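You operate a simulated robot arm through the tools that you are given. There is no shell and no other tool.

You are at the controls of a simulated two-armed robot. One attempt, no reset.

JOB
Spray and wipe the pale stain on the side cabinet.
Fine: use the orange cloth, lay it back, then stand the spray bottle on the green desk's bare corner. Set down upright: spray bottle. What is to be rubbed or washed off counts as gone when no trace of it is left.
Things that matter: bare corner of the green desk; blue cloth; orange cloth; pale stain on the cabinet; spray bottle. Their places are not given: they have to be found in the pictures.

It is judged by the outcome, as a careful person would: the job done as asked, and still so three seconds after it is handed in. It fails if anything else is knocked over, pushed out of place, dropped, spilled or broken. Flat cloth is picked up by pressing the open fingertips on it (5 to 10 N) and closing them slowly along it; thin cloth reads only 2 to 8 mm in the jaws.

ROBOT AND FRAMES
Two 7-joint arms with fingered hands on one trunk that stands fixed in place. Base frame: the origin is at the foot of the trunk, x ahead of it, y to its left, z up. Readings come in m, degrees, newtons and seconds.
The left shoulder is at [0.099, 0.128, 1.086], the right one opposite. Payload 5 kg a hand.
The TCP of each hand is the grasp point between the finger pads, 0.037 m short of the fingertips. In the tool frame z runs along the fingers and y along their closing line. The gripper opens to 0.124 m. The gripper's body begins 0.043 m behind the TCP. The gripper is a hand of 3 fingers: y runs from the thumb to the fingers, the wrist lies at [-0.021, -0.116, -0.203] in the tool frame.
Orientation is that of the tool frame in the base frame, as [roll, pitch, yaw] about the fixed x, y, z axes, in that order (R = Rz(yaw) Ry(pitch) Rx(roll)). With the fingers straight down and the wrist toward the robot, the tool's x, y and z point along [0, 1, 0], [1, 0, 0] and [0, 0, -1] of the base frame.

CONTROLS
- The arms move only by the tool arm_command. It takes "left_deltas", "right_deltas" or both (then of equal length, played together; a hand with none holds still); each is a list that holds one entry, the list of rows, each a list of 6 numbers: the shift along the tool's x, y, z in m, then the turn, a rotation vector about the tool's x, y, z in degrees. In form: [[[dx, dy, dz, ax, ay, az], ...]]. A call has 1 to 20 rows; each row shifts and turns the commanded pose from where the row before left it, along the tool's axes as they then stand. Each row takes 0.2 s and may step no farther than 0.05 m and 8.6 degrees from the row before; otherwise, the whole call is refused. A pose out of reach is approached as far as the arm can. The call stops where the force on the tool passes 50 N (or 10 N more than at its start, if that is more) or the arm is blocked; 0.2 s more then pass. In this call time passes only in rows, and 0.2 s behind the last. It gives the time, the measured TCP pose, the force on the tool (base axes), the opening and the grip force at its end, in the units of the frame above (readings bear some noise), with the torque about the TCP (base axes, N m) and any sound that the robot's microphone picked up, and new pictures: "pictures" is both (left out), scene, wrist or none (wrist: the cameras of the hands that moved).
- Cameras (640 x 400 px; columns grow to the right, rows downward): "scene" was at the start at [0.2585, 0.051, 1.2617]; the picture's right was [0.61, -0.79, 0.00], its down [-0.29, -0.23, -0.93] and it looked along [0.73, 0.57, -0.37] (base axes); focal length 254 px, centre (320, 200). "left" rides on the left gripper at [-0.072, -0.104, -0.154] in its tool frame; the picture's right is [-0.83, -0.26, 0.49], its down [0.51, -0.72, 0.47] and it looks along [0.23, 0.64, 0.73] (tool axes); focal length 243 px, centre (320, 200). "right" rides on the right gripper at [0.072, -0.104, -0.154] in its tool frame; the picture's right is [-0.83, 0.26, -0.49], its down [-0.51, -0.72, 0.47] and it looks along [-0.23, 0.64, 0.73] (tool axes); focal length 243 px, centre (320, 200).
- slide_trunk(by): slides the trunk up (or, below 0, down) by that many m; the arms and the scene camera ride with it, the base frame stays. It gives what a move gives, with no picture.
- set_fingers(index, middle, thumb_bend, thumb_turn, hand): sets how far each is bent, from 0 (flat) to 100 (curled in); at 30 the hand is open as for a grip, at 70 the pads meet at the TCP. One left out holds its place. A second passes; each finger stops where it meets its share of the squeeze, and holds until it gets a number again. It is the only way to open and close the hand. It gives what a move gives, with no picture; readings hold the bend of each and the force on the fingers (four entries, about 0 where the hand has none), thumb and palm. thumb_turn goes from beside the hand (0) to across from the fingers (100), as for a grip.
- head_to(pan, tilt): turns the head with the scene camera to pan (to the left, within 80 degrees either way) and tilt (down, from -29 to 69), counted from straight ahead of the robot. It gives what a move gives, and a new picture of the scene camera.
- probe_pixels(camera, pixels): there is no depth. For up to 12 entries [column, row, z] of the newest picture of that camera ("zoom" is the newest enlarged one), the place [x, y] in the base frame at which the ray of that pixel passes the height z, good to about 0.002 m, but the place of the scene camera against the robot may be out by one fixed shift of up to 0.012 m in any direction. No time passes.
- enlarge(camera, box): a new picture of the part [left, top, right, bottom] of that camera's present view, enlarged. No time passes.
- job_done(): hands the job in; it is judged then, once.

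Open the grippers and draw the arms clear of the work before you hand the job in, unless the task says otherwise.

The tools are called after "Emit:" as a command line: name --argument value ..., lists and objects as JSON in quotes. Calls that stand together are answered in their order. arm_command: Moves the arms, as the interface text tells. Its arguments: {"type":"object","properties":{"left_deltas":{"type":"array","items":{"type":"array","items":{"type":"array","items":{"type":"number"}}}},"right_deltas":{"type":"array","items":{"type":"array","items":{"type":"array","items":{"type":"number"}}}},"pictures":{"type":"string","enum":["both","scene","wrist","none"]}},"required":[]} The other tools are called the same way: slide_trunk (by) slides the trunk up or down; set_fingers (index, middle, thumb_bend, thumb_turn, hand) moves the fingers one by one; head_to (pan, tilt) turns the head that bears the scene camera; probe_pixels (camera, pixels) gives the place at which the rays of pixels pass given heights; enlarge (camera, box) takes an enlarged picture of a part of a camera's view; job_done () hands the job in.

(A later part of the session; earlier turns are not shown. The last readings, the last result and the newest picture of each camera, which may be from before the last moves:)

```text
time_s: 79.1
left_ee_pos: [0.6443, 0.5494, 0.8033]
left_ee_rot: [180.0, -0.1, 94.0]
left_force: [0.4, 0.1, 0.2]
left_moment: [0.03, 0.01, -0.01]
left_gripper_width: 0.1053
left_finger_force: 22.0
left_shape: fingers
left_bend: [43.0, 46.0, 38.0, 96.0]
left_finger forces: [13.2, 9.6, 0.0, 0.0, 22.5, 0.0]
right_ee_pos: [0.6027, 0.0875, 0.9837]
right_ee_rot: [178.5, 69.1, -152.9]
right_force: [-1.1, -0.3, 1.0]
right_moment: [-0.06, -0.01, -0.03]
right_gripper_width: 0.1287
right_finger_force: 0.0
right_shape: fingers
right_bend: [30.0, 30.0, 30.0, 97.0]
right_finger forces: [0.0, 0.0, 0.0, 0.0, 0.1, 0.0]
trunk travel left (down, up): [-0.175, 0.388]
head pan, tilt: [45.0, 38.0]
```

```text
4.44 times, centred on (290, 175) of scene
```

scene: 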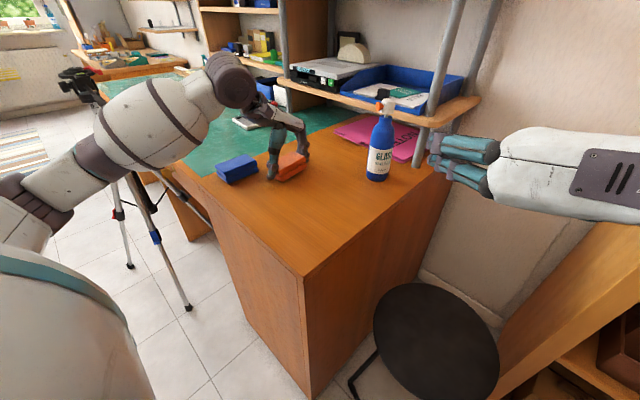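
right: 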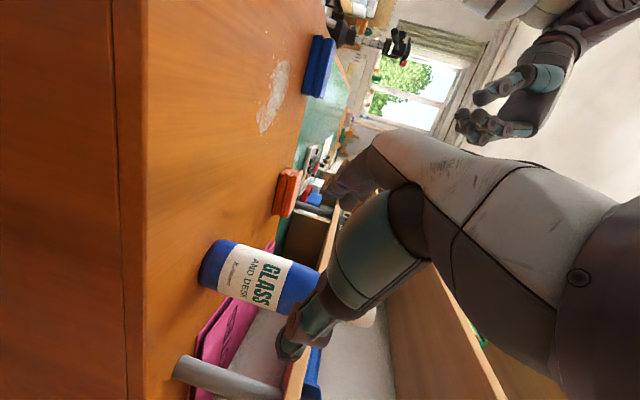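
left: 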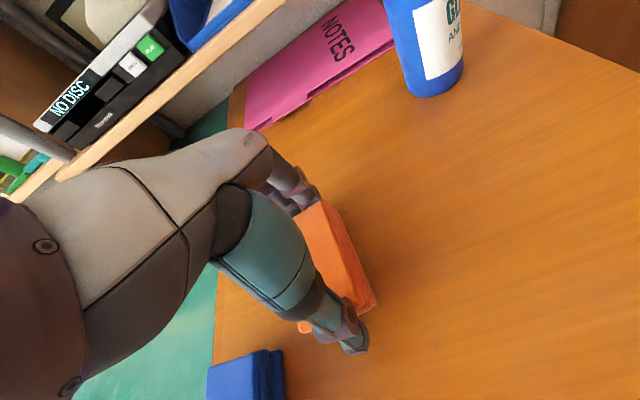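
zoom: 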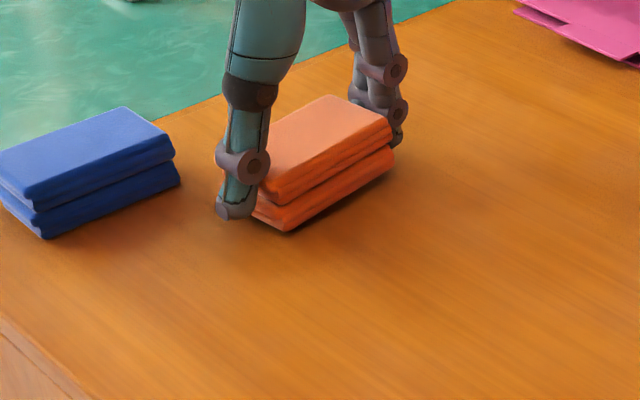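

The visible area is clean now, stain and droplets gone. I lift the cloth and inspect the whole spot, including where the cloth was.

Emit:
arm_command --left_deltas '[[[0, 0, -0.02, 0, 0, 0], [0, 0, -0.02, 0, 0, 0], [0.025, 0.015, -0.02, 0, 0, 0], [0.02, 0.03, 0, 0, 0, 0], [0.0, 0.03, 0, 0, 0, 0]]]' --pictures "both"

Emit:
enlarge --camera "scene" --box '[230, 140, 350, 230]'

Emit:
enlarge --camera "left" --box '[360, 180, 620, 360]'

```text
time_s: 80.3
left_ee_pos: [0.7169, 0.5982, 0.8682]
left_ee_rot: [180.0, -0.2, 94.0]
left_force: [0.5, -0.8, -0.3]
left_moment: [0.07, -0.03, 0.02]
left_gripper_width: 0.1051
left_finger_force: 22.9
left_shape: fingers
left_bend: [43.0, 46.0, 38.0, 96.0]
left_finger forces: [13.4, 9.4, 0.0, 0.0, 22.6, 0.0]
right_ee_pos: [0.6021, 0.0856, 0.9834]
right_ee_rot: [177.9, 69.2, -153.5]
right_force: [0.0, -1.5, 0.2]
right_moment: [-0.02, -0.01, 0.06]
right_gripper_width: 0.1283
right_finger_force: 0.0
right_shape: fingers
right_bend: [30.0, 30.0, 30.0, 97.0]
right_finger forces: [0.0, 0.1, 0.0, 0.0, 0.0, 0.0]
trunk travel left (down, up): [-0.175, 0.388]
head pan, tilt: [45.0, 38.0]
```

scene: 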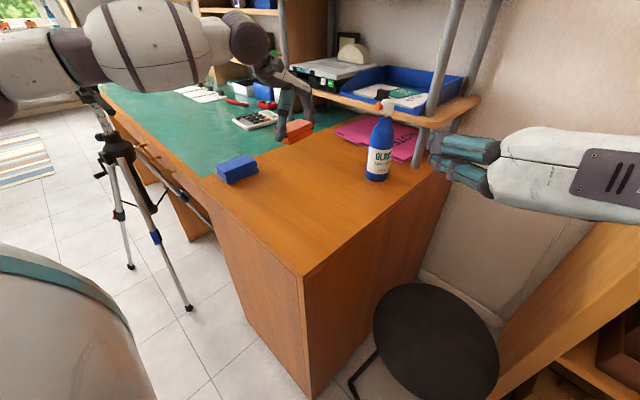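
left: 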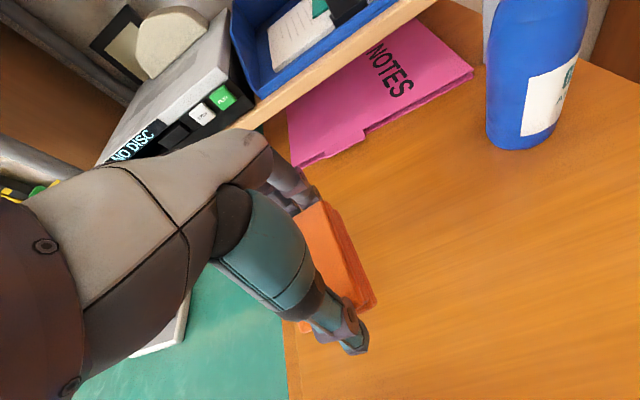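

```text
4.44 times, centred on (290, 185) of scene
```

zoom: 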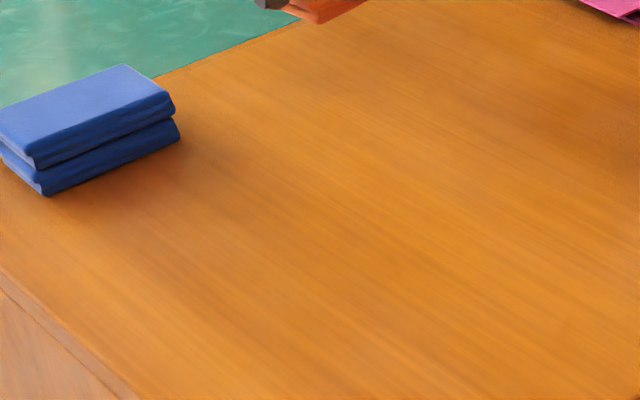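

```text
2.22 times, centred on (490, 270) of left
```

zoom: 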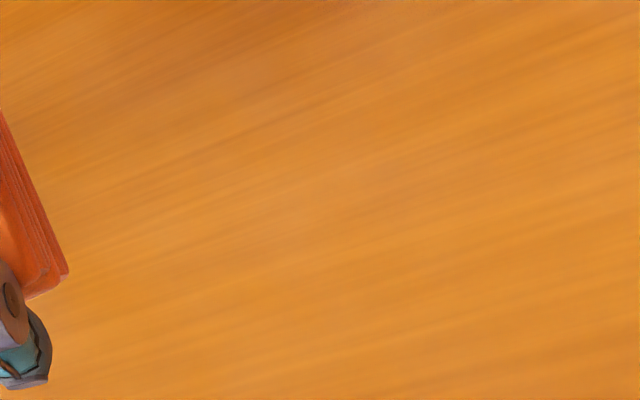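

It looks clean. I zoom harder on the former stain spot to be sure no faint trace is left.

Emit:
enlarge --camera "scene" --box '[255, 165, 335, 220]'

Emit:
enlarge --camera "left" --box '[430, 270, 600, 400]'

Emit:
probe_pixels --camera "left" --pixels '[[480, 330, 0.757], [520, 300, 0.757], [560, 340, 0.757], [510, 380, 0.757]]'

```text
7.27 times, centred on (295, 192) of scene
```

zoom: 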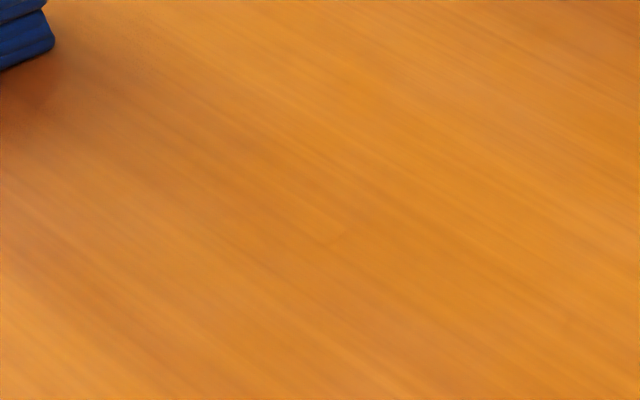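

```text
3.08 times, centred on (515, 335) of left
```

zoom: 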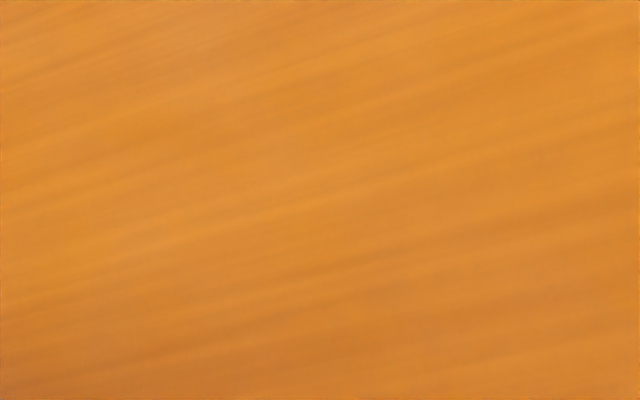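

```text
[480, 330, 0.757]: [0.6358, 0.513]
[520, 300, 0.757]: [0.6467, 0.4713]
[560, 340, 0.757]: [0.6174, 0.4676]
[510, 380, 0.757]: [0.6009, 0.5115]
```

No trace remains. I now carry the orange cloth back above its original place (TCP (0.781,0.615), same yaw) and lower it.

Emit:
arm_command --left_deltas '[[[0.0063, 0.0324, 0, 0, 0, 0], [0.0063, 0.0324, 0, 0, 0, 0], [0, 0, 0.02, 0, 0, 0], [0, 0, 0.02, 0, 0, 0], [0, 0, 0.015, 0, 0, 0]]]' --pictures "wrist"

Emit:
enlarge --camera "scene" --box '[270, 80, 370, 160]'

```text
time_s: 81.5
left_ee_pos: [0.7806, 0.6157, 0.8112]
left_ee_rot: [179.9, 0.0, 94.1]
left_force: [1.0, -0.4, -1.0]
left_moment: [-0.03, 0.0, 0.01]
left_gripper_width: 0.1053
left_finger_force: 22.6
left_shape: fingers
left_bend: [43.0, 46.0, 38.0, 96.0]
left_finger forces: [13.4, 9.4, 0.0, 0.0, 22.6, 0.1]
right_ee_pos: [0.6036, 0.0874, 0.9833]
right_ee_rot: [178.6, 69.1, -152.9]
right_force: [0.3, -0.2, 0.5]
right_moment: [0.01, 0.0, 0.02]
right_gripper_width: 0.1286
right_finger_force: 0.1
right_shape: fingers
right_bend: [30.0, 30.0, 30.0, 97.0]
right_finger forces: [0.1, 0.1, 0.0, 0.0, 0.0, 0.0]
trunk travel left (down, up): [-0.175, 0.388]
head pan, tilt: [45.0, 38.0]
```

left: 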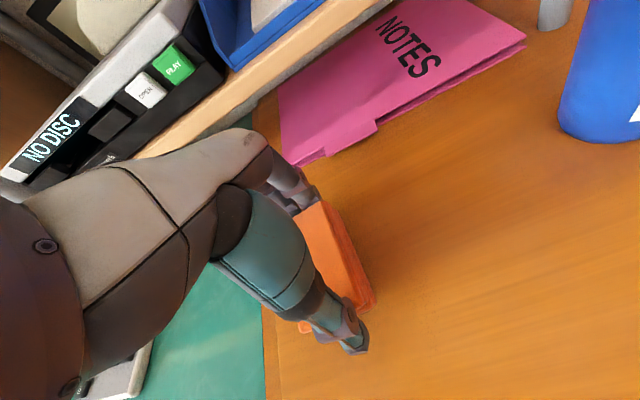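

```text
5.00 times, centred on (320, 120) of scene
```

zoom: 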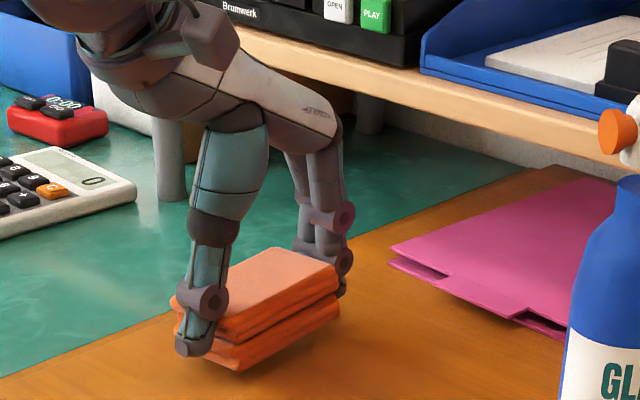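

The cloth is right over its old place, about 1 cm above the top. I lower in small steps until it touches.

Emit:
arm_command --left_deltas '[[[0, 0, 0.004, 0, 0, 0], [0, 0, 0.003, 0, 0, 0]]]' --pictures "none"

Emit:
arm_command --left_deltas '[[[0, 0, 0.003, 0, 0, 0]]]' --pictures "none"

Emit:
enlarge --camera "scene" --box '[270, 80, 370, 160]'

```text
time_s: 82.1
left_ee_pos: [0.7808, 0.6155, 0.8038]
left_ee_rot: [-180.0, 0.0, 94.1]
left_force: [0.1, -0.7, -0.3]
left_moment: [-0.01, -0.01, -0.01]
left_gripper_width: 0.1054
left_finger_force: 22.4
left_shape: fingers
left_bend: [43.0, 46.0, 38.0, 96.0]
left_finger forces: [13.4, 9.4, 0.0, 0.0, 22.6, 0.0]
right_ee_pos: [0.6017, 0.088, 0.9833]
right_ee_rot: [178.0, 69.0, -153.3]
right_force: [0.7, -0.1, 0.3]
right_moment: [0.03, -0.04, 0.05]
right_gripper_width: 0.1286
right_finger_force: 0.1
right_shape: fingers
right_bend: [30.0, 30.0, 30.0, 97.0]
right_finger forces: [0.1, 0.0, 0.0, 0.0, 0.0, 0.0]
trunk travel left (down, up): [-0.175, 0.388]
head pan, tilt: [45.0, 38.0]
```

```text
time_s: 82.5
left_ee_pos: [0.7811, 0.617, 0.801]
left_ee_rot: [180.0, -0.1, 94.0]
left_force: [0.5, 0.0, -0.2]
left_moment: [-0.01, 0.07, -0.01]
left_gripper_width: 0.1052
left_finger_force: 22.2
left_shape: fingers
left_bend: [43.0, 46.0, 38.0, 96.0]
left_finger forces: [13.4, 9.2, 0.0, 0.0, 22.8, 0.1]
right_ee_pos: [0.6038, 0.0871, 0.9827]
right_ee_rot: [178.6, 69.1, -152.8]
right_force: [0.0, -0.2, -0.1]
right_moment: [-0.03, 0.01, 0.0]
right_gripper_width: 0.1284
right_finger_force: 0.0
right_shape: fingers
right_bend: [30.0, 30.0, 30.0, 97.0]
right_finger forces: [0.0, 0.0, 0.0, 0.0, 0.0, 0.0]
trunk travel left (down, up): [-0.175, 0.388]
head pan, tilt: [45.0, 38.0]
```

```text
5.00 times, centred on (320, 120) of scene
```

zoom: 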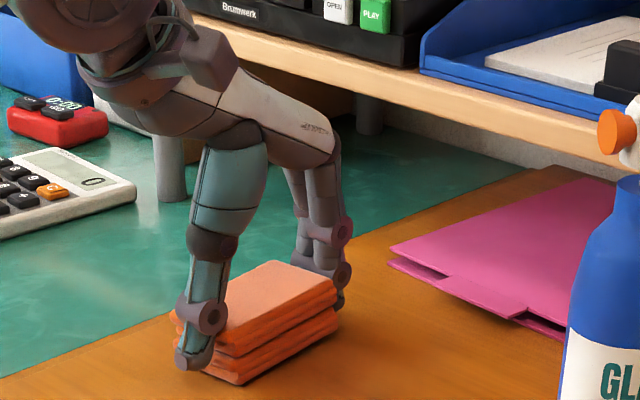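

The pack is at table level within a millimetre or so. One more 2 mm, then I open the fingers gently.

Emit:
arm_command --left_deltas '[[[0, 0, 0.002, 0, 0, 0]]]' --pictures "none"

Emit:
set_fingers --hand "left" --index 38 --middle 38 --thumb_bend 35

Emit:
set_fingers --hand "left" --index 29 --middle 29 --thumb_bend 29

Emit:
enlarge --camera "scene" --box '[270, 80, 370, 160]'

```text
time_s: 82.9
left_ee_pos: [0.7816, 0.6163, 0.7995]
left_ee_rot: [179.9, -0.1, 94.0]
left_force: [0.1, -2.2, 4.4]
left_moment: [0.05, 0.25, 0.08]
left_gripper_width: 0.105
left_finger_force: 23.0
left_shape: fingers
left_bend: [43.0, 46.0, 38.0, 96.0]
left_finger forces: [13.4, 9.2, 0.0, 0.0, 23.4, 0.0]
right_ee_pos: [0.6033, 0.0874, 0.9849]
right_ee_rot: [178.1, 69.1, -153.3]
right_force: [0.7, -0.3, 0.4]
right_moment: [0.0, 0.0, -0.01]
right_gripper_width: 0.1285
right_finger_force: 0.0
right_shape: fingers
right_bend: [30.0, 30.0, 30.0, 97.0]
right_finger forces: [0.0, 0.1, 0.1, 0.0, 0.0, 0.0]
trunk travel left (down, up): [-0.175, 0.388]
head pan, tilt: [45.0, 38.0]
```

```text
time_s: 83.9
left_ee_pos: [0.7814, 0.6162, 0.7999]
left_ee_rot: [-180.0, -0.1, 94.1]
left_force: [-0.5, -0.2, 1.3]
left_moment: [-0.03, 0.08, 0.03]
left_gripper_width: 0.1121
left_finger_force: 2.0
left_shape: fingers
left_bend: [38.0, 38.0, 34.0, 97.0]
left_finger forces: [1.2, 0.0, 0.0, 0.1, 1.9, 0.0]
right_ee_pos: [0.6024, 0.0874, 0.9824]
right_ee_rot: [178.2, 69.0, -153.2]
right_force: [-0.7, 1.4, -1.1]
right_moment: [-0.02, 0.02, -0.04]
right_gripper_width: 0.1285
right_finger_force: 0.0
right_shape: fingers
right_bend: [30.0, 30.0, 30.0, 97.0]
right_finger forces: [0.1, 0.1, 0.1, 0.0, 0.0, 0.0]
trunk travel left (down, up): [-0.175, 0.388]
head pan, tilt: [45.0, 38.0]
```

```text
time_s: 84.9
left_ee_pos: [0.7813, 0.6155, 0.7993]
left_ee_rot: [-179.9, 0.0, 94.0]
left_force: [-0.3, 0.0, 0.2]
left_moment: [0.01, 0.0, 0.02]
left_gripper_width: 0.1342
left_finger_force: 0.1
left_shape: fingers
left_bend: [28.0, 28.0, 28.0, 97.0]
left_finger forces: [0.1, 0.1, 0.0, 0.1, 0.0, 0.1]
right_ee_pos: [0.6024, 0.0867, 0.983]
right_ee_rot: [178.3, 69.0, -153.1]
right_force: [-0.3, -0.9, 0.5]
right_moment: [0.02, -0.01, 0.0]
right_gripper_width: 0.1285
right_finger_force: 0.1
right_shape: fingers
right_bend: [30.0, 30.0, 30.0, 97.0]
right_finger forces: [0.0, 0.0, 0.1, 0.1, 0.0, 0.0]
trunk travel left (down, up): [-0.175, 0.388]
head pan, tilt: [45.0, 38.0]
```

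```text
5.00 times, centred on (320, 120) of scene
```

zoom: 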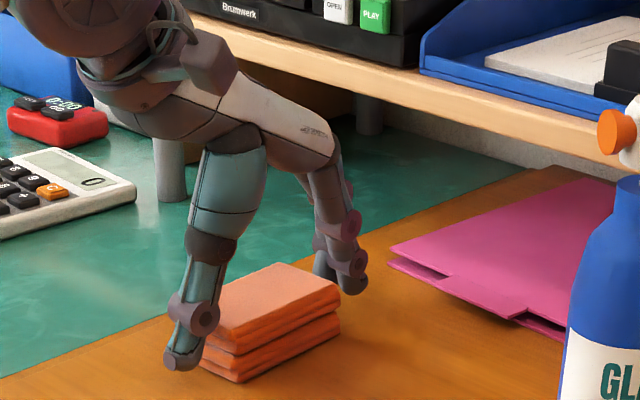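

The cloth lies back where it was. I raise the left hand straight up off it and take it toward the middle of the cabinet, high.

Emit:
arm_command --left_deltas '[[[0, 0, -0.03, 0, 0, 0], [0, 0, -0.045, 0, 0, 0], [0, 0, -0.045, 0, 0, 0], [-0.0248, -0.0403, -0.01, 0, 0, 0], [-0.0248, -0.0403, -0.01, 0, 0, 0], [-0.0248, -0.0403, -0.01, 0, 0, 0], [-0.0248, -0.0403, -0.01, 0, 0, 0], [-0.0248, -0.0403, -0.02, 0, 0, 0], [-0.0248, -0.0403, -0.02, 0, 0, 0]]]' --pictures "both"

Emit:
enlarge --camera "scene" --box '[200, 80, 420, 220]'

```text
refused: row 8 steps farther than a row can; nothing moved
```

```text
2.86 times, centred on (310, 150) of scene
```

zoom: 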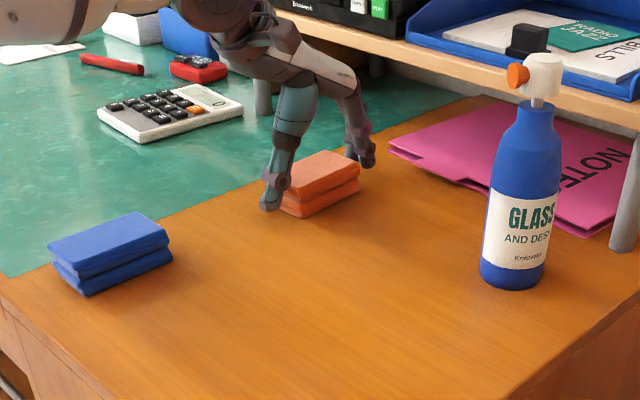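

The call was refused because one row was slightly too long. I resend it with smaller last rows.

Emit:
arm_command --left_deltas '[[[0, 0, -0.03, 0, 0, 0], [0, 0, -0.045, 0, 0, 0], [0, 0, -0.045, 0, 0, 0], [-0.0248, -0.0403, -0.012, 0, 0, 0], [-0.0248, -0.0403, -0.012, 0, 0, 0], [-0.0248, -0.0403, -0.012, 0, 0, 0], [-0.0248, -0.0403, -0.012, 0, 0, 0], [-0.0248, -0.0403, -0.012, 0, 0, 0], [-0.0248, -0.0403, -0.012, 0, 0, 0]]]' --pictures "both"

Emit:
enlarge --camera "scene" --box '[200, 80, 420, 220]'

```text
time_s: 86.9
left_ee_pos: [0.5478, 0.4487, 0.9915]
left_ee_rot: [179.9, -0.1, 94.0]
left_force: [-0.3, -0.2, 0.0]
left_moment: [-0.02, -0.03, 0.01]
left_gripper_width: 0.1349
left_finger_force: 0.0
left_shape: fingers
left_bend: [28.0, 28.0, 28.0, 97.0]
left_finger forces: [0.1, 0.1, 0.0, 0.1, 0.0, 0.0]
right_ee_pos: [0.6017, 0.0867, 0.9843]
right_ee_rot: [178.5, 69.1, -152.9]
right_force: [-0.5, -0.3, 0.3]
right_moment: [0.02, 0.0, 0.01]
right_gripper_width: 0.1287
right_finger_force: 0.1
right_shape: fingers
right_bend: [30.0, 30.0, 30.0, 97.0]
right_finger forces: [0.0, 0.1, 0.0, 0.0, 0.0, 0.1]
trunk travel left (down, up): [-0.175, 0.388]
head pan, tilt: [45.0, 38.0]
```

scene: 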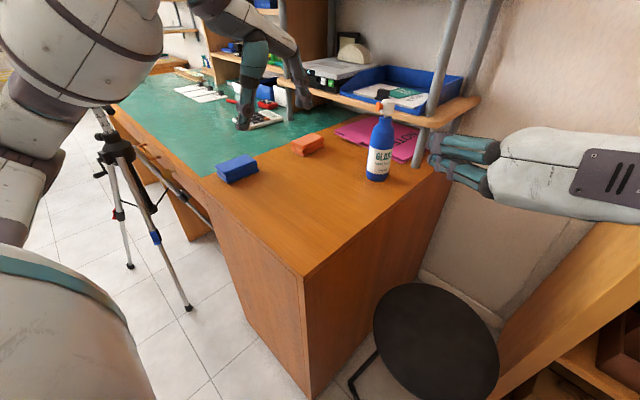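
left: 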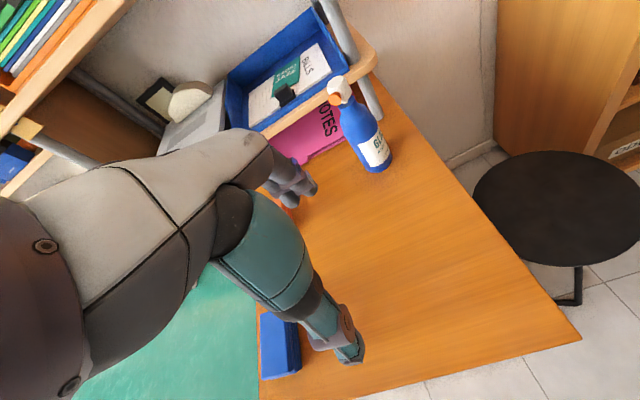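

```text
2.86 times, centred on (310, 150) of scene
```

zoom: 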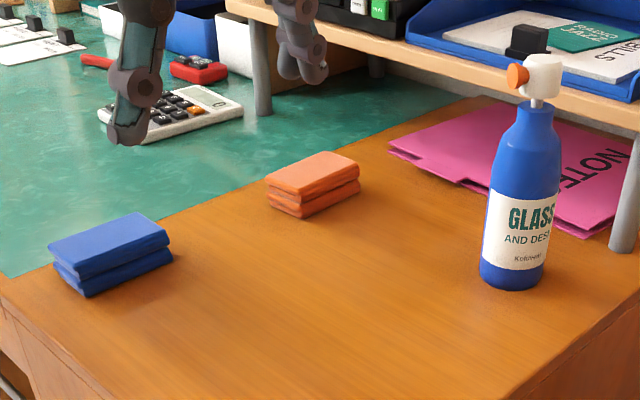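

Cloth is back and the top is clean. I first turn the right hand back to pointing down and draw it away to the right so that the left arm has room.

Emit:
arm_command --right_deltas '[[[0, 0, -0.01, 4.775, 2.756, 6.22], [0, 0, -0.01, 4.775, 2.756, 6.22], [0, 0, 0, 4.775, 2.756, 6.22], [0, 0, 0, 4.775, 2.756, 6.22], [0, 0, 0, 4.775, 2.756, 6.22], [0, 0, 0, 4.775, 2.756, 6.22], [0, 0, 0, 4.775, 2.756, 6.22], [0, 0, 0, 4.775, 2.756, 6.22], [0, 0, 0, 4.775, 2.756, 6.22], [0, 0, 0, 4.775, 2.756, 6.22], [0, 0, 0, 4.775, 2.756, 6.22], [0, 0, 0, 4.775, 2.756, 6.22], [0, 0, 0, 4.775, 2.756, 6.22], [0, 0, 0, 4.775, 2.756, 6.22], [0, 0, 0, 4.775, 2.756, 6.22], [0, 0, 0, 4.775, 2.756, 6.22]]]' --pictures "scene"

```text
time_s: 90.3
left_ee_pos: [0.5472, 0.4493, 0.9921]
left_ee_rot: [-180.0, -0.1, 94.0]
left_force: [-0.7, -0.7, 0.1]
left_moment: [-0.01, 0.02, -0.02]
left_gripper_width: 0.1344
left_finger_force: 0.1
left_shape: fingers
left_bend: [28.0, 28.0, 28.0, 97.0]
left_finger forces: [0.0, 0.1, 0.0, 0.1, 0.0, 0.1]
right_ee_pos: [0.5856, 0.0785, 0.9897]
right_ee_rot: [-174.6, 2.5, 88.7]
right_force: [-0.4, 0.2, 0.0]
right_moment: [0.0, 0.06, -0.03]
right_gripper_width: 0.1286
right_finger_force: 0.1
right_shape: fingers
right_bend: [30.0, 30.0, 30.0, 97.0]
right_finger forces: [0.0, 0.1, 0.0, 0.0, 0.1, 0.0]
trunk travel left (down, up): [-0.175, 0.388]
head pan, tilt: [45.0, 38.0]
```

scene: 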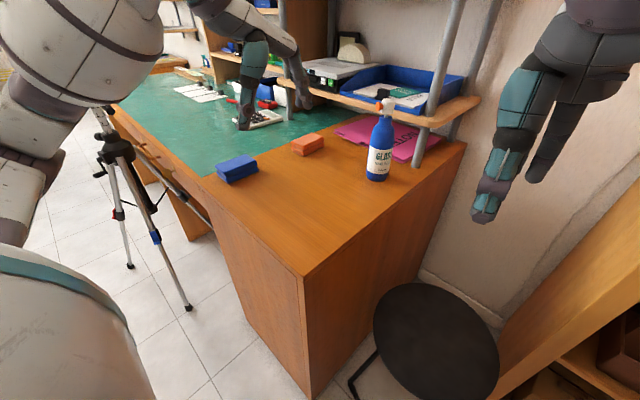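

The right hand points down again. I draw it away to the right and up, and then turn the left hand to the side-grasp pose.

Emit:
arm_command --right_deltas '[[[-0.038, -0.006, -0.018, 0, 0, 0], [-0.038, -0.006, -0.018, 0, 0, 0], [-0.038, -0.006, -0.018, 0, 0, 0], [-0.038, -0.006, -0.018, 0, 0, 0], [-0.038, -0.006, -0.018, 0, 0, 0], [-0.038, -0.006, -0.018, 0, 0, 0]]]' --pictures "none"

Emit:
arm_command --left_deltas '[[[0, 0, 0, -3.32, 5.64, 4.83], [0, 0, 0, -3.32, 5.64, 4.83], [0, 0, 0, -3.32, 5.64, 4.83], [0, 0, 0, -3.32, 5.64, 4.83], [0, 0, 0, -3.32, 5.64, 4.83], [0, 0, 0, -3.32, 5.64, 4.83]]]' --pictures "both"

```text
time_s: 91.7
left_ee_pos: [0.5471, 0.4483, 0.9928]
left_ee_rot: [179.9, -0.1, 94.1]
left_force: [0.3, -0.4, 0.0]
left_moment: [0.02, 0.0, 0.01]
left_gripper_width: 0.1347
left_finger_force: 0.0
left_shape: fingers
left_bend: [28.0, 28.0, 28.0, 97.0]
left_finger forces: [0.0, 0.0, 0.0, 0.0, 0.0, 0.0]
right_ee_pos: [0.5543, -0.1472, 1.1115]
right_ee_rot: [-174.7, 2.5, 88.8]
right_force: [0.0, 0.0, 0.3]
right_moment: [0.05, -0.03, 0.01]
right_gripper_width: 0.1285
right_finger_force: 0.0
right_shape: fingers
right_bend: [30.0, 30.0, 30.0, 97.0]
right_finger forces: [0.1, 0.1, 0.0, 0.1, 0.1, 0.0]
trunk travel left (down, up): [-0.175, 0.388]
head pan, tilt: [45.0, 38.0]
```

```text
time_s: 93.1
left_ee_pos: [0.5486, 0.4516, 0.9898]
left_ee_rot: [167.8, -37.4, 68.0]
left_force: [-0.3, 0.0, -0.1]
left_moment: [0.0, 0.04, -0.03]
left_gripper_width: 0.1344
left_finger_force: 0.0
left_shape: fingers
left_bend: [28.0, 28.0, 28.0, 97.0]
left_finger forces: [0.1, 0.1, 0.0, 0.0, 0.0, 0.0]
right_ee_pos: [0.5552, -0.1453, 1.1107]
right_ee_rot: [-174.6, 2.5, 88.7]
right_force: [-0.3, 0.5, 0.4]
right_moment: [-0.03, -0.03, 0.0]
right_gripper_width: 0.1286
right_finger_force: 0.0
right_shape: fingers
right_bend: [30.0, 30.0, 30.0, 97.0]
right_finger forces: [0.0, 0.0, 0.0, 0.0, 0.0, 0.0]
trunk travel left (down, up): [-0.175, 0.388]
head pan, tilt: [45.0, 38.0]
```

scene: 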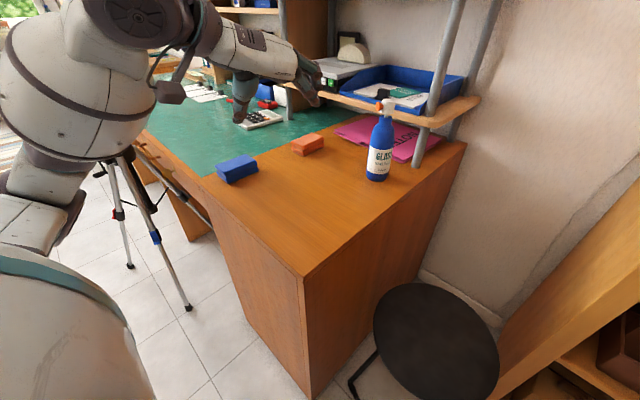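
left: 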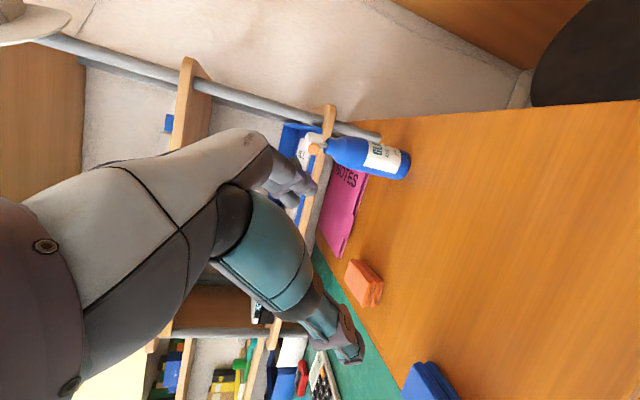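

Turning goes well (no reach warnings). I finish the turn.

Emit:
arm_command --left_deltas '[[[0, 0, 0, -3.32, 5.64, 4.83], [0, 0, 0, -3.32, 5.64, 4.83], [0, 0, 0, -3.32, 5.64, 4.83], [0, 0, 0, -3.32, 5.64, 4.83], [0, 0, 0, -3.32, 5.64, 4.83]]]' --pictures "both"

```text
time_s: 94.3
left_ee_pos: [0.5658, 0.4658, 0.9997]
left_ee_rot: [-179.8, -69.0, 32.7]
left_force: [0.2, 1.0, 0.1]
left_moment: [0.02, 0.01, -0.01]
left_gripper_width: 0.1345
left_finger_force: 0.1
left_shape: fingers
left_bend: [28.0, 28.0, 28.0, 97.0]
left_finger forces: [0.0, 0.0, 0.0, 0.0, 0.1, 0.0]
left hand out of reach, approached as far as the arm can: row 2, 3, 4
right_ee_pos: [0.5547, -0.1455, 1.1131]
right_ee_rot: [-174.7, 2.5, 88.8]
right_force: [0.5, 0.2, 0.6]
right_moment: [-0.01, -0.02, -0.03]
right_gripper_width: 0.1285
right_finger_force: 0.1
right_shape: fingers
right_bend: [30.0, 30.0, 30.0, 97.0]
right_finger forces: [0.1, 0.0, 0.1, 0.1, 0.1, 0.0]
trunk travel left (down, up): [-0.175, 0.388]
head pan, tilt: [45.0, 38.0]
```

scene: 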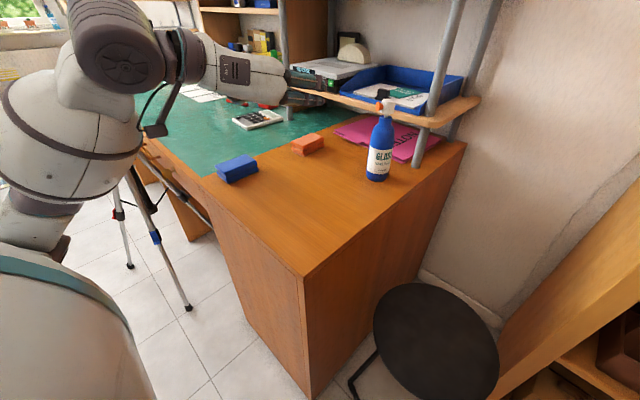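
left: 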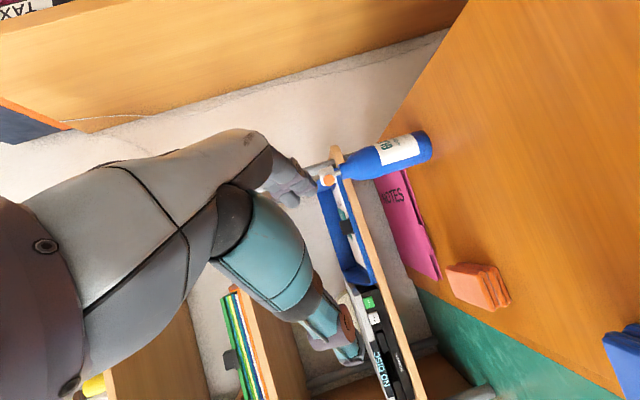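

The left hand now points at heading 33°, 21° down. I lower the trunk 8 cm for the side grasp.

Emit:
slide_trunk --by -0.08

Emit:
arm_command --left_deltas '[[[0, 0, 0, 0, 0, 0]]]' --pictures "both"

Emit:
enlarge --camera "left" --box '[280, 80, 480, 260]'

```text
time_s: 95.5
left_ee_pos: [0.5901, 0.4658, 0.8814]
left_ee_rot: [-174.3, -65.6, 27.6]
left_force: [-1.1, -0.4, 0.2]
left_moment: [-0.01, -0.05, -0.01]
left_gripper_width: 0.1346
left_finger_force: 0.0
left_shape: fingers
left_bend: [28.0, 28.0, 28.0, 97.0]
left_finger forces: [0.1, 0.0, 0.0, 0.1, 0.0, 0.1]
right_ee_pos: [0.5548, -0.1419, 1.0339]
right_ee_rot: [-174.7, 2.5, 88.9]
right_force: [-0.2, 0.1, -0.2]
right_moment: [0.03, -0.04, 0.01]
right_gripper_width: 0.1289
right_finger_force: 0.0
right_shape: fingers
right_bend: [30.0, 30.0, 30.0, 97.0]
right_finger forces: [0.1, 0.1, 0.0, 0.0, 0.0, 0.0]
trunk travel left (down, up): [-0.095, 0.468]
head pan, tilt: [45.0, 38.0]
```

```text
time_s: 95.9
left_ee_pos: [0.5902, 0.4671, 0.8819]
left_ee_rot: [-174.9, -65.5, 28.1]
left_force: [-0.6, 0.2, -0.1]
left_moment: [0.0, 0.02, 0.0]
left_gripper_width: 0.1345
left_finger_force: 0.0
left_shape: fingers
left_bend: [28.0, 28.0, 28.0, 97.0]
left_finger forces: [0.0, 0.1, 0.1, 0.0, 0.0, 0.0]
right_ee_pos: [0.5539, -0.1436, 1.0328]
right_ee_rot: [-174.6, 2.5, 88.8]
right_force: [-0.2, -0.7, -0.9]
right_moment: [0.02, -0.03, 0.03]
right_gripper_width: 0.1283
right_finger_force: 0.1
right_shape: fingers
right_bend: [30.0, 30.0, 30.0, 97.0]
right_finger forces: [0.0, 0.1, 0.1, 0.1, 0.1, 0.0]
trunk travel left (down, up): [-0.095, 0.468]
head pan, tilt: [45.0, 38.0]
```

scene: 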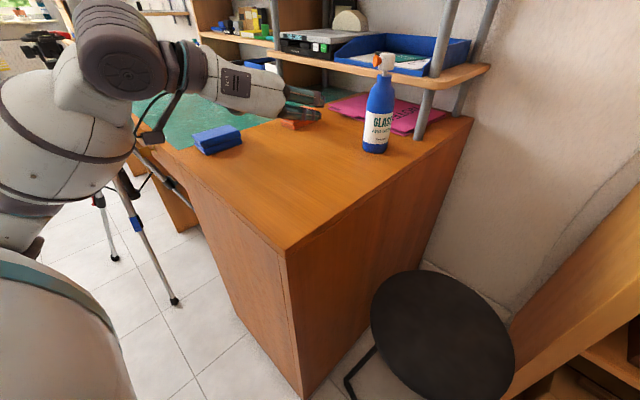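
left: 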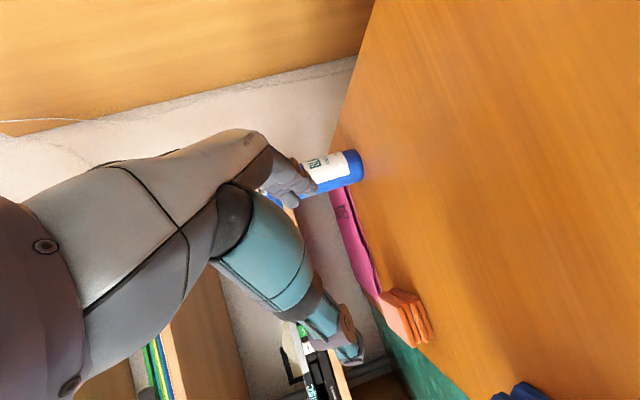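

```text
2.22 times, centred on (380, 170) of left
```

zoom: 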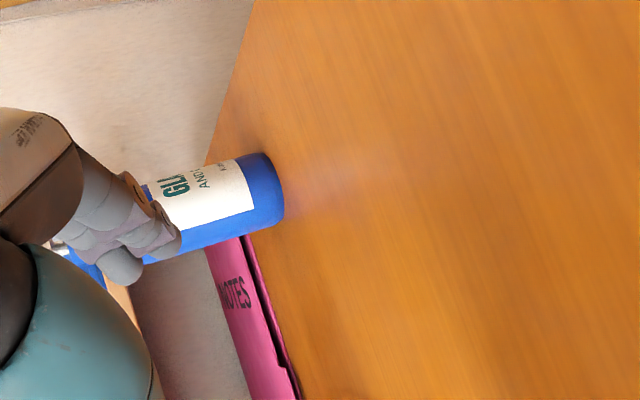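

I locate the bottle's foot precisely from this pose: base rim around (356,165) in the left view and (375,149) in the scene.

Emit:
probe_pixels --camera "left" --pixels '[[356, 165, 0.757], [363, 163, 0.757], [353, 151, 0.757], [360, 181, 0.757]]'

Emit:
probe_pixels --camera "scene" --pixels '[[375, 148, 0.757], [363, 146, 0.757], [388, 147, 0.757], [375, 153.5, 0.757]]'

Emit:
enlarge --camera "scene" --box '[340, 40, 420, 160]'

```text
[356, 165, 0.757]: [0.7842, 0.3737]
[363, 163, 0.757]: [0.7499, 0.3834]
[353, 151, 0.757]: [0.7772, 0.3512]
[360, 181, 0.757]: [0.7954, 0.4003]
```

```text
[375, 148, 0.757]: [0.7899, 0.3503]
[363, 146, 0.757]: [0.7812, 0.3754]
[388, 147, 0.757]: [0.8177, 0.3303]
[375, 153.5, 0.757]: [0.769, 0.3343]
```

```text
3.33 times, centred on (380, 100) of scene
```

zoom: 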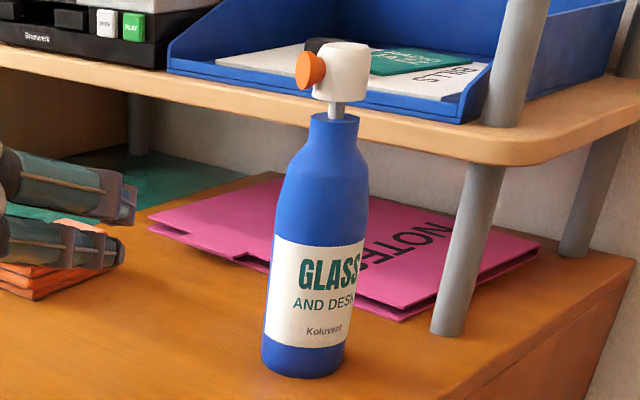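

The bottle's axis is at about (0.799,0.372). I slide the left hand sideways to the pre-grasp point 0.13 m in front of it, levelling the closing line.

Emit:
arm_command --left_deltas '[[[0.0022, 0.039, 0.0003, 0, 0, 0], [0.0022, 0.039, 0.0003, 0, 0, 0], [0.0022, 0.039, 0.0003, 0, 0, 0], [0.0022, 0.039, 0.0003, 0, 0, 0], [0.0022, 0.039, 0.0003, 0, 0, -2.3]]]' --pictures "both"

Emit:
enlarge --camera "scene" --box '[260, 60, 420, 180]'

```text
time_s: 97.1
left_ee_pos: [0.7065, 0.3091, 0.8845]
left_ee_rot: [-179.4, -65.6, 33.1]
left_force: [0.5, -0.8, 1.6]
left_moment: [0.0, -0.01, 0.02]
left_gripper_width: 0.1344
left_finger_force: 0.1
left_shape: fingers
left_bend: [28.0, 28.0, 28.0, 97.0]
left_finger forces: [0.0, 0.1, 0.1, 0.0, 0.1, 0.0]
left hand out of reach, approached as far as the arm can: row 1
right_ee_pos: [0.5559, -0.1442, 1.0315]
right_ee_rot: [-174.6, 2.4, 88.9]
right_force: [0.5, -0.7, -0.5]
right_moment: [0.03, 0.04, 0.0]
right_gripper_width: 0.1283
right_finger_force: 0.1
right_shape: fingers
right_bend: [30.0, 30.0, 30.0, 97.0]
right_finger forces: [0.0, 0.1, 0.0, 0.1, 0.0, 0.1]
trunk travel left (down, up): [-0.095, 0.468]
head pan, tilt: [45.0, 38.0]
```

scene: 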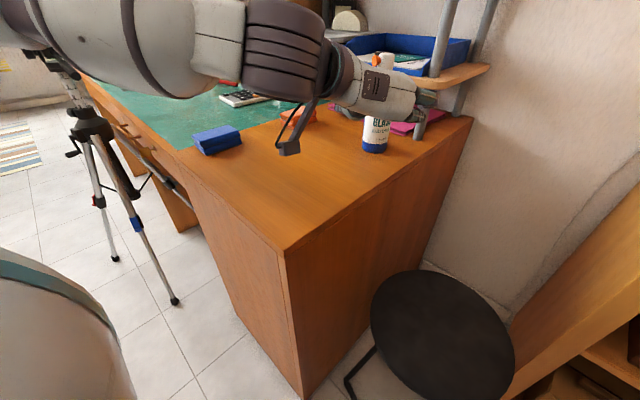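
left: 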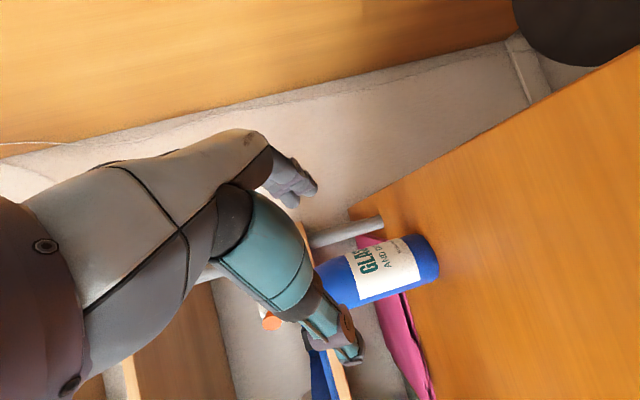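

```text
3.33 times, centred on (340, 120) of scene
```

zoom: 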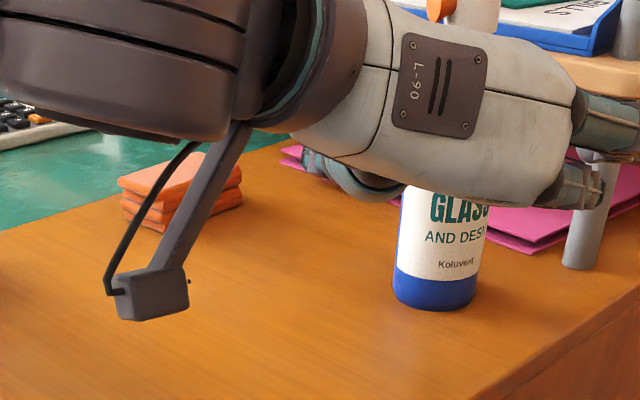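

Pre-grasp reached, lateral error only ~2–5 mm. I advance 0.07 m along the fingers and check.

Emit:
arm_command --left_deltas '[[[0, 0.002, 0.0175, 0, 0, 0], [0, 0, 0.0175, 0, 0, 0], [0, 0, 0.0175, 0, 0, 0], [0, 0, 0.0175, 0, 0, 0]]]' --pictures "both"

Emit:
enlarge --camera "scene" --box '[280, 60, 440, 180]'

Emit:
enlarge --camera "right" --box '[0, 0, 320, 200]'

```text
time_s: 98.1
left_ee_pos: [0.7602, 0.3429, 0.8549]
left_ee_rot: [-179.9, -65.6, 33.6]
left_force: [-0.5, 0.4, -0.3]
left_moment: [0.0, 0.02, -0.01]
left_gripper_width: 0.1345
left_finger_force: 0.2
left_shape: fingers
left_bend: [28.0, 28.0, 28.0, 97.0]
left_finger forces: [0.0, 0.1, 0.1, 0.1, 0.0, 0.0]
right_ee_pos: [0.5547, -0.1438, 1.0311]
right_ee_rot: [-174.7, 2.5, 88.8]
right_force: [-0.4, 0.2, 0.7]
right_moment: [0.0, 0.0, -0.01]
right_gripper_width: 0.1286
right_finger_force: 0.1
right_shape: fingers
right_bend: [30.0, 30.0, 30.0, 97.0]
right_finger forces: [0.0, 0.0, 0.0, 0.0, 0.0, 0.0]
trunk travel left (down, up): [-0.095, 0.468]
head pan, tilt: [45.0, 38.0]
```

scene: 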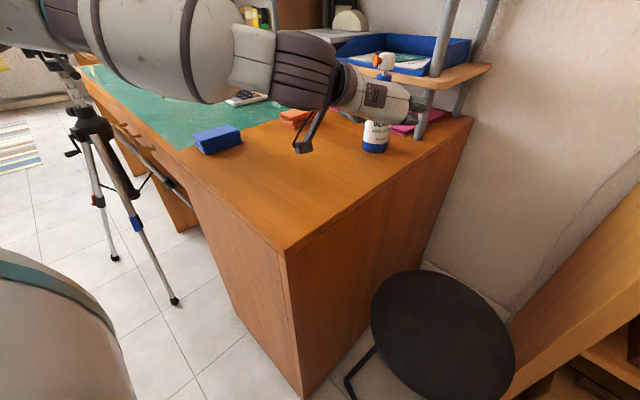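
left: 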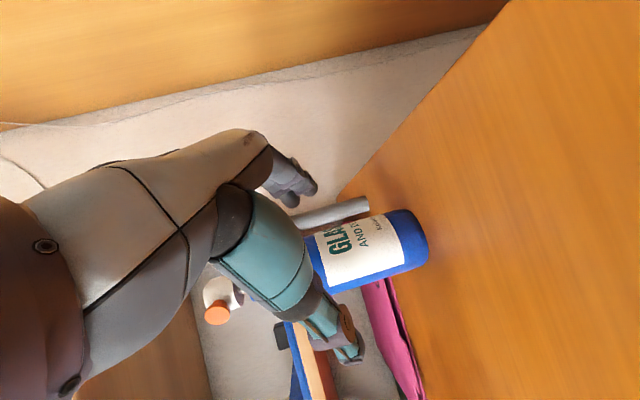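

```text
3.33 times, centred on (360, 120) of scene
```

zoom: 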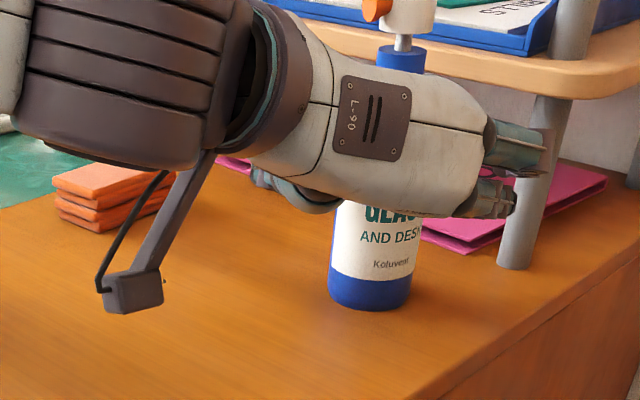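

```text
2.00 times, centred on (160, 100) of right
```

zoom: 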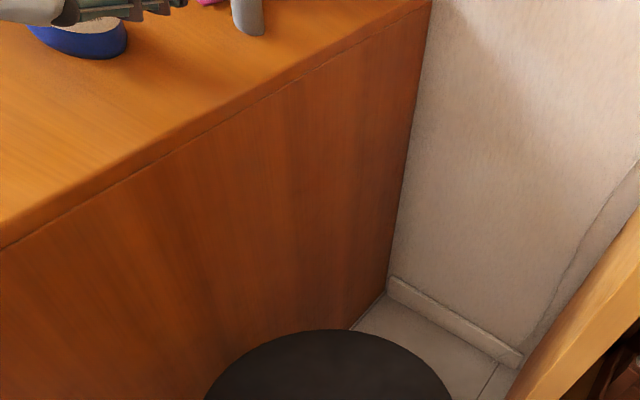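

The shelf post is near the open fingers, so I narrow the opening a bit before the last advance.

Emit:
set_fingers --hand "left" --index 36 --middle 36 --thumb_bend 34

Emit:
arm_command --left_deltas '[[[0, 0, 0.0125, 0, 0, 0], [0, 0, 0.0125, 0, 0, 0], [0, 0, 0.0125, 0, 0, 0], [0, 0, 0.0125, 0, 0, 0]]]' --pictures "both"

Emit:
enlarge --camera "scene" --box '[280, 60, 440, 180]'

Emit:
enlarge --camera "left" --box '[200, 140, 460, 400]'

```text
time_s: 99.1
left_ee_pos: [0.7601, 0.3436, 0.8549]
left_ee_rot: [-179.8, -65.6, 33.7]
left_force: [1.1, -0.3, -0.1]
left_moment: [0.02, 0.01, 0.01]
left_gripper_width: 0.1146
left_finger_force: 0.1
left_shape: fingers
left_bend: [36.0, 36.0, 34.0, 97.0]
left_finger forces: [0.0, 0.1, 0.1, 0.1, 0.0, 0.0]
right_ee_pos: [0.5553, -0.1426, 1.0325]
right_ee_rot: [-174.6, 2.4, 88.8]
right_force: [0.3, 0.5, -0.7]
right_moment: [0.0, -0.04, 0.0]
right_gripper_width: 0.1285
right_finger_force: 0.0
right_shape: fingers
right_bend: [30.0, 30.0, 30.0, 97.0]
right_finger forces: [0.0, 0.0, 0.0, 0.0, 0.0, 0.1]
trunk travel left (down, up): [-0.095, 0.468]
head pan, tilt: [45.0, 38.0]
```

```text
time_s: 100.1
left_ee_pos: [0.7967, 0.3674, 0.8335]
left_ee_rot: [-179.8, -65.6, 33.6]
left_force: [0.2, -0.4, -0.1]
left_moment: [-0.01, 0.03, 0.0]
left_gripper_width: 0.1144
left_finger_force: 0.1
left_shape: fingers
left_bend: [36.0, 36.0, 34.0, 97.0]
left_finger forces: [0.1, 0.0, 0.1, 0.1, 0.0, 0.1]
right_ee_pos: [0.5556, -0.1423, 1.0312]
right_ee_rot: [-174.6, 2.5, 88.8]
right_force: [0.7, 1.3, 0.0]
right_moment: [0.02, -0.02, 0.0]
right_gripper_width: 0.1283
right_finger_force: 0.1
right_shape: fingers
right_bend: [30.0, 30.0, 30.0, 97.0]
right_finger forces: [0.0, 0.0, 0.0, 0.0, 0.1, 0.0]
trunk travel left (down, up): [-0.095, 0.468]
head pan, tilt: [45.0, 38.0]
```

scene: 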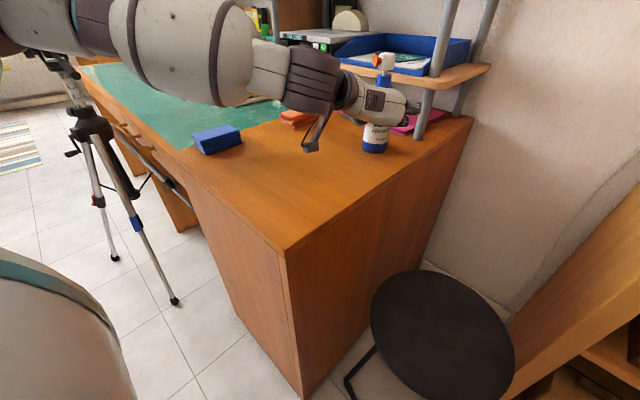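
left: 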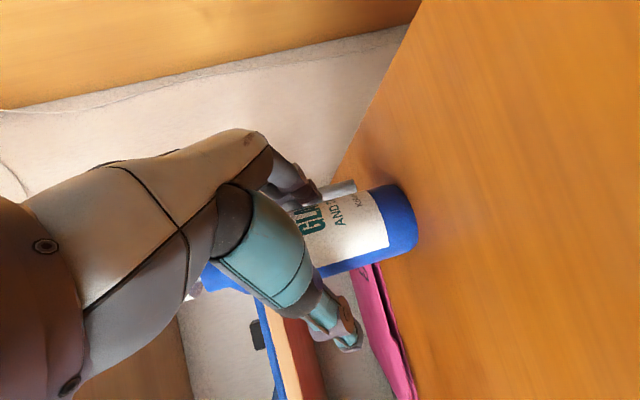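

```text
3.33 times, centred on (360, 120) of scene
```

zoom: 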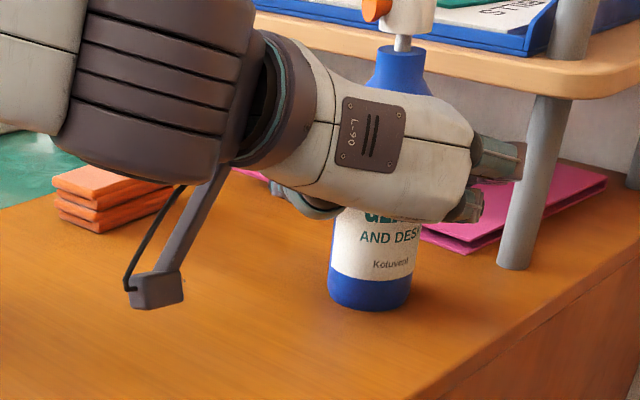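

```text
1.54 times, centred on (330, 270) of left
```

zoom: 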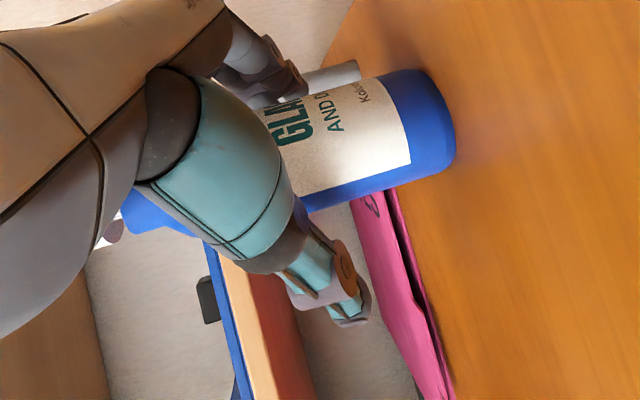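

The bottle is enclosed and centred. I close the fingers stepwise onto it.

Emit:
set_fingers --hand "left" --index 47 --middle 47 --thumb_bend 47

Emit:
set_fingers --hand "left" --index 55 --middle 55 --thumb_bend 55

Emit:
enlarge --camera "scene" --box '[280, 40, 440, 160]'

```text
time_s: 101.1
left_ee_pos: [0.7963, 0.3684, 0.8347]
left_ee_rot: [-179.8, -65.6, 33.6]
left_force: [0.8, -0.1, -0.5]
left_moment: [-0.01, 0.0, -0.02]
left_gripper_width: 0.0777
left_finger_force: 0.2
left_shape: fingers
left_bend: [47.0, 47.0, 47.0, 97.0]
left_finger forces: [0.0, 0.1, 0.0, 0.0, 0.0, 0.0]
right_ee_pos: [0.5556, -0.1423, 1.0314]
right_ee_rot: [-174.7, 2.5, 88.9]
right_force: [0.1, 0.0, 0.2]
right_moment: [0.0, 0.0, -0.01]
right_gripper_width: 0.1284
right_finger_force: 0.0
right_shape: fingers
right_bend: [30.0, 30.0, 30.0, 97.0]
right_finger forces: [0.0, 0.0, 0.0, 0.1, 0.1, 0.0]
trunk travel left (down, up): [-0.095, 0.468]
head pan, tilt: [45.0, 38.0]
```

```text
time_s: 102.1
left_ee_pos: [0.7968, 0.3679, 0.8337]
left_ee_rot: [-179.7, -65.6, 33.4]
left_force: [0.8, -0.6, 0.4]
left_moment: [-0.04, -0.03, -0.04]
left_gripper_width: 0.0589
left_finger_force: 3.2
left_shape: fingers
left_bend: [53.0, 55.0, 53.0, 97.0]
left_finger forces: [3.5, 0.0, 0.0, 0.0, 2.5, 0.0]
right_ee_pos: [0.5548, -0.1435, 1.0305]
right_ee_rot: [-174.6, 2.5, 88.8]
right_force: [0.9, 0.1, 0.0]
right_moment: [0.01, 0.01, 0.01]
right_gripper_width: 0.1283
right_finger_force: 0.1
right_shape: fingers
right_bend: [30.0, 30.0, 30.0, 97.0]
right_finger forces: [0.1, 0.1, 0.0, 0.1, 0.1, 0.0]
trunk travel left (down, up): [-0.095, 0.468]
head pan, tilt: [45.0, 38.0]
```

```text
3.33 times, centred on (360, 100) of scene
```

zoom: 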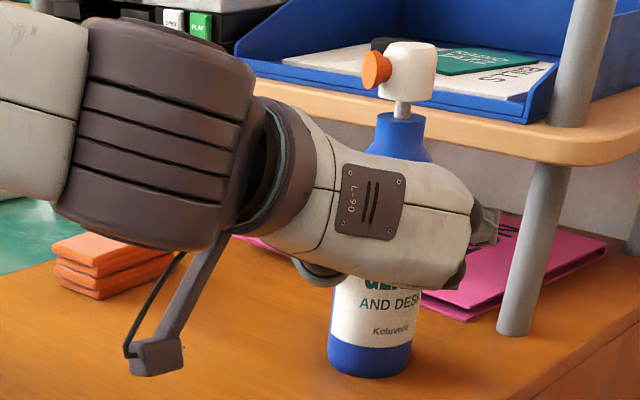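

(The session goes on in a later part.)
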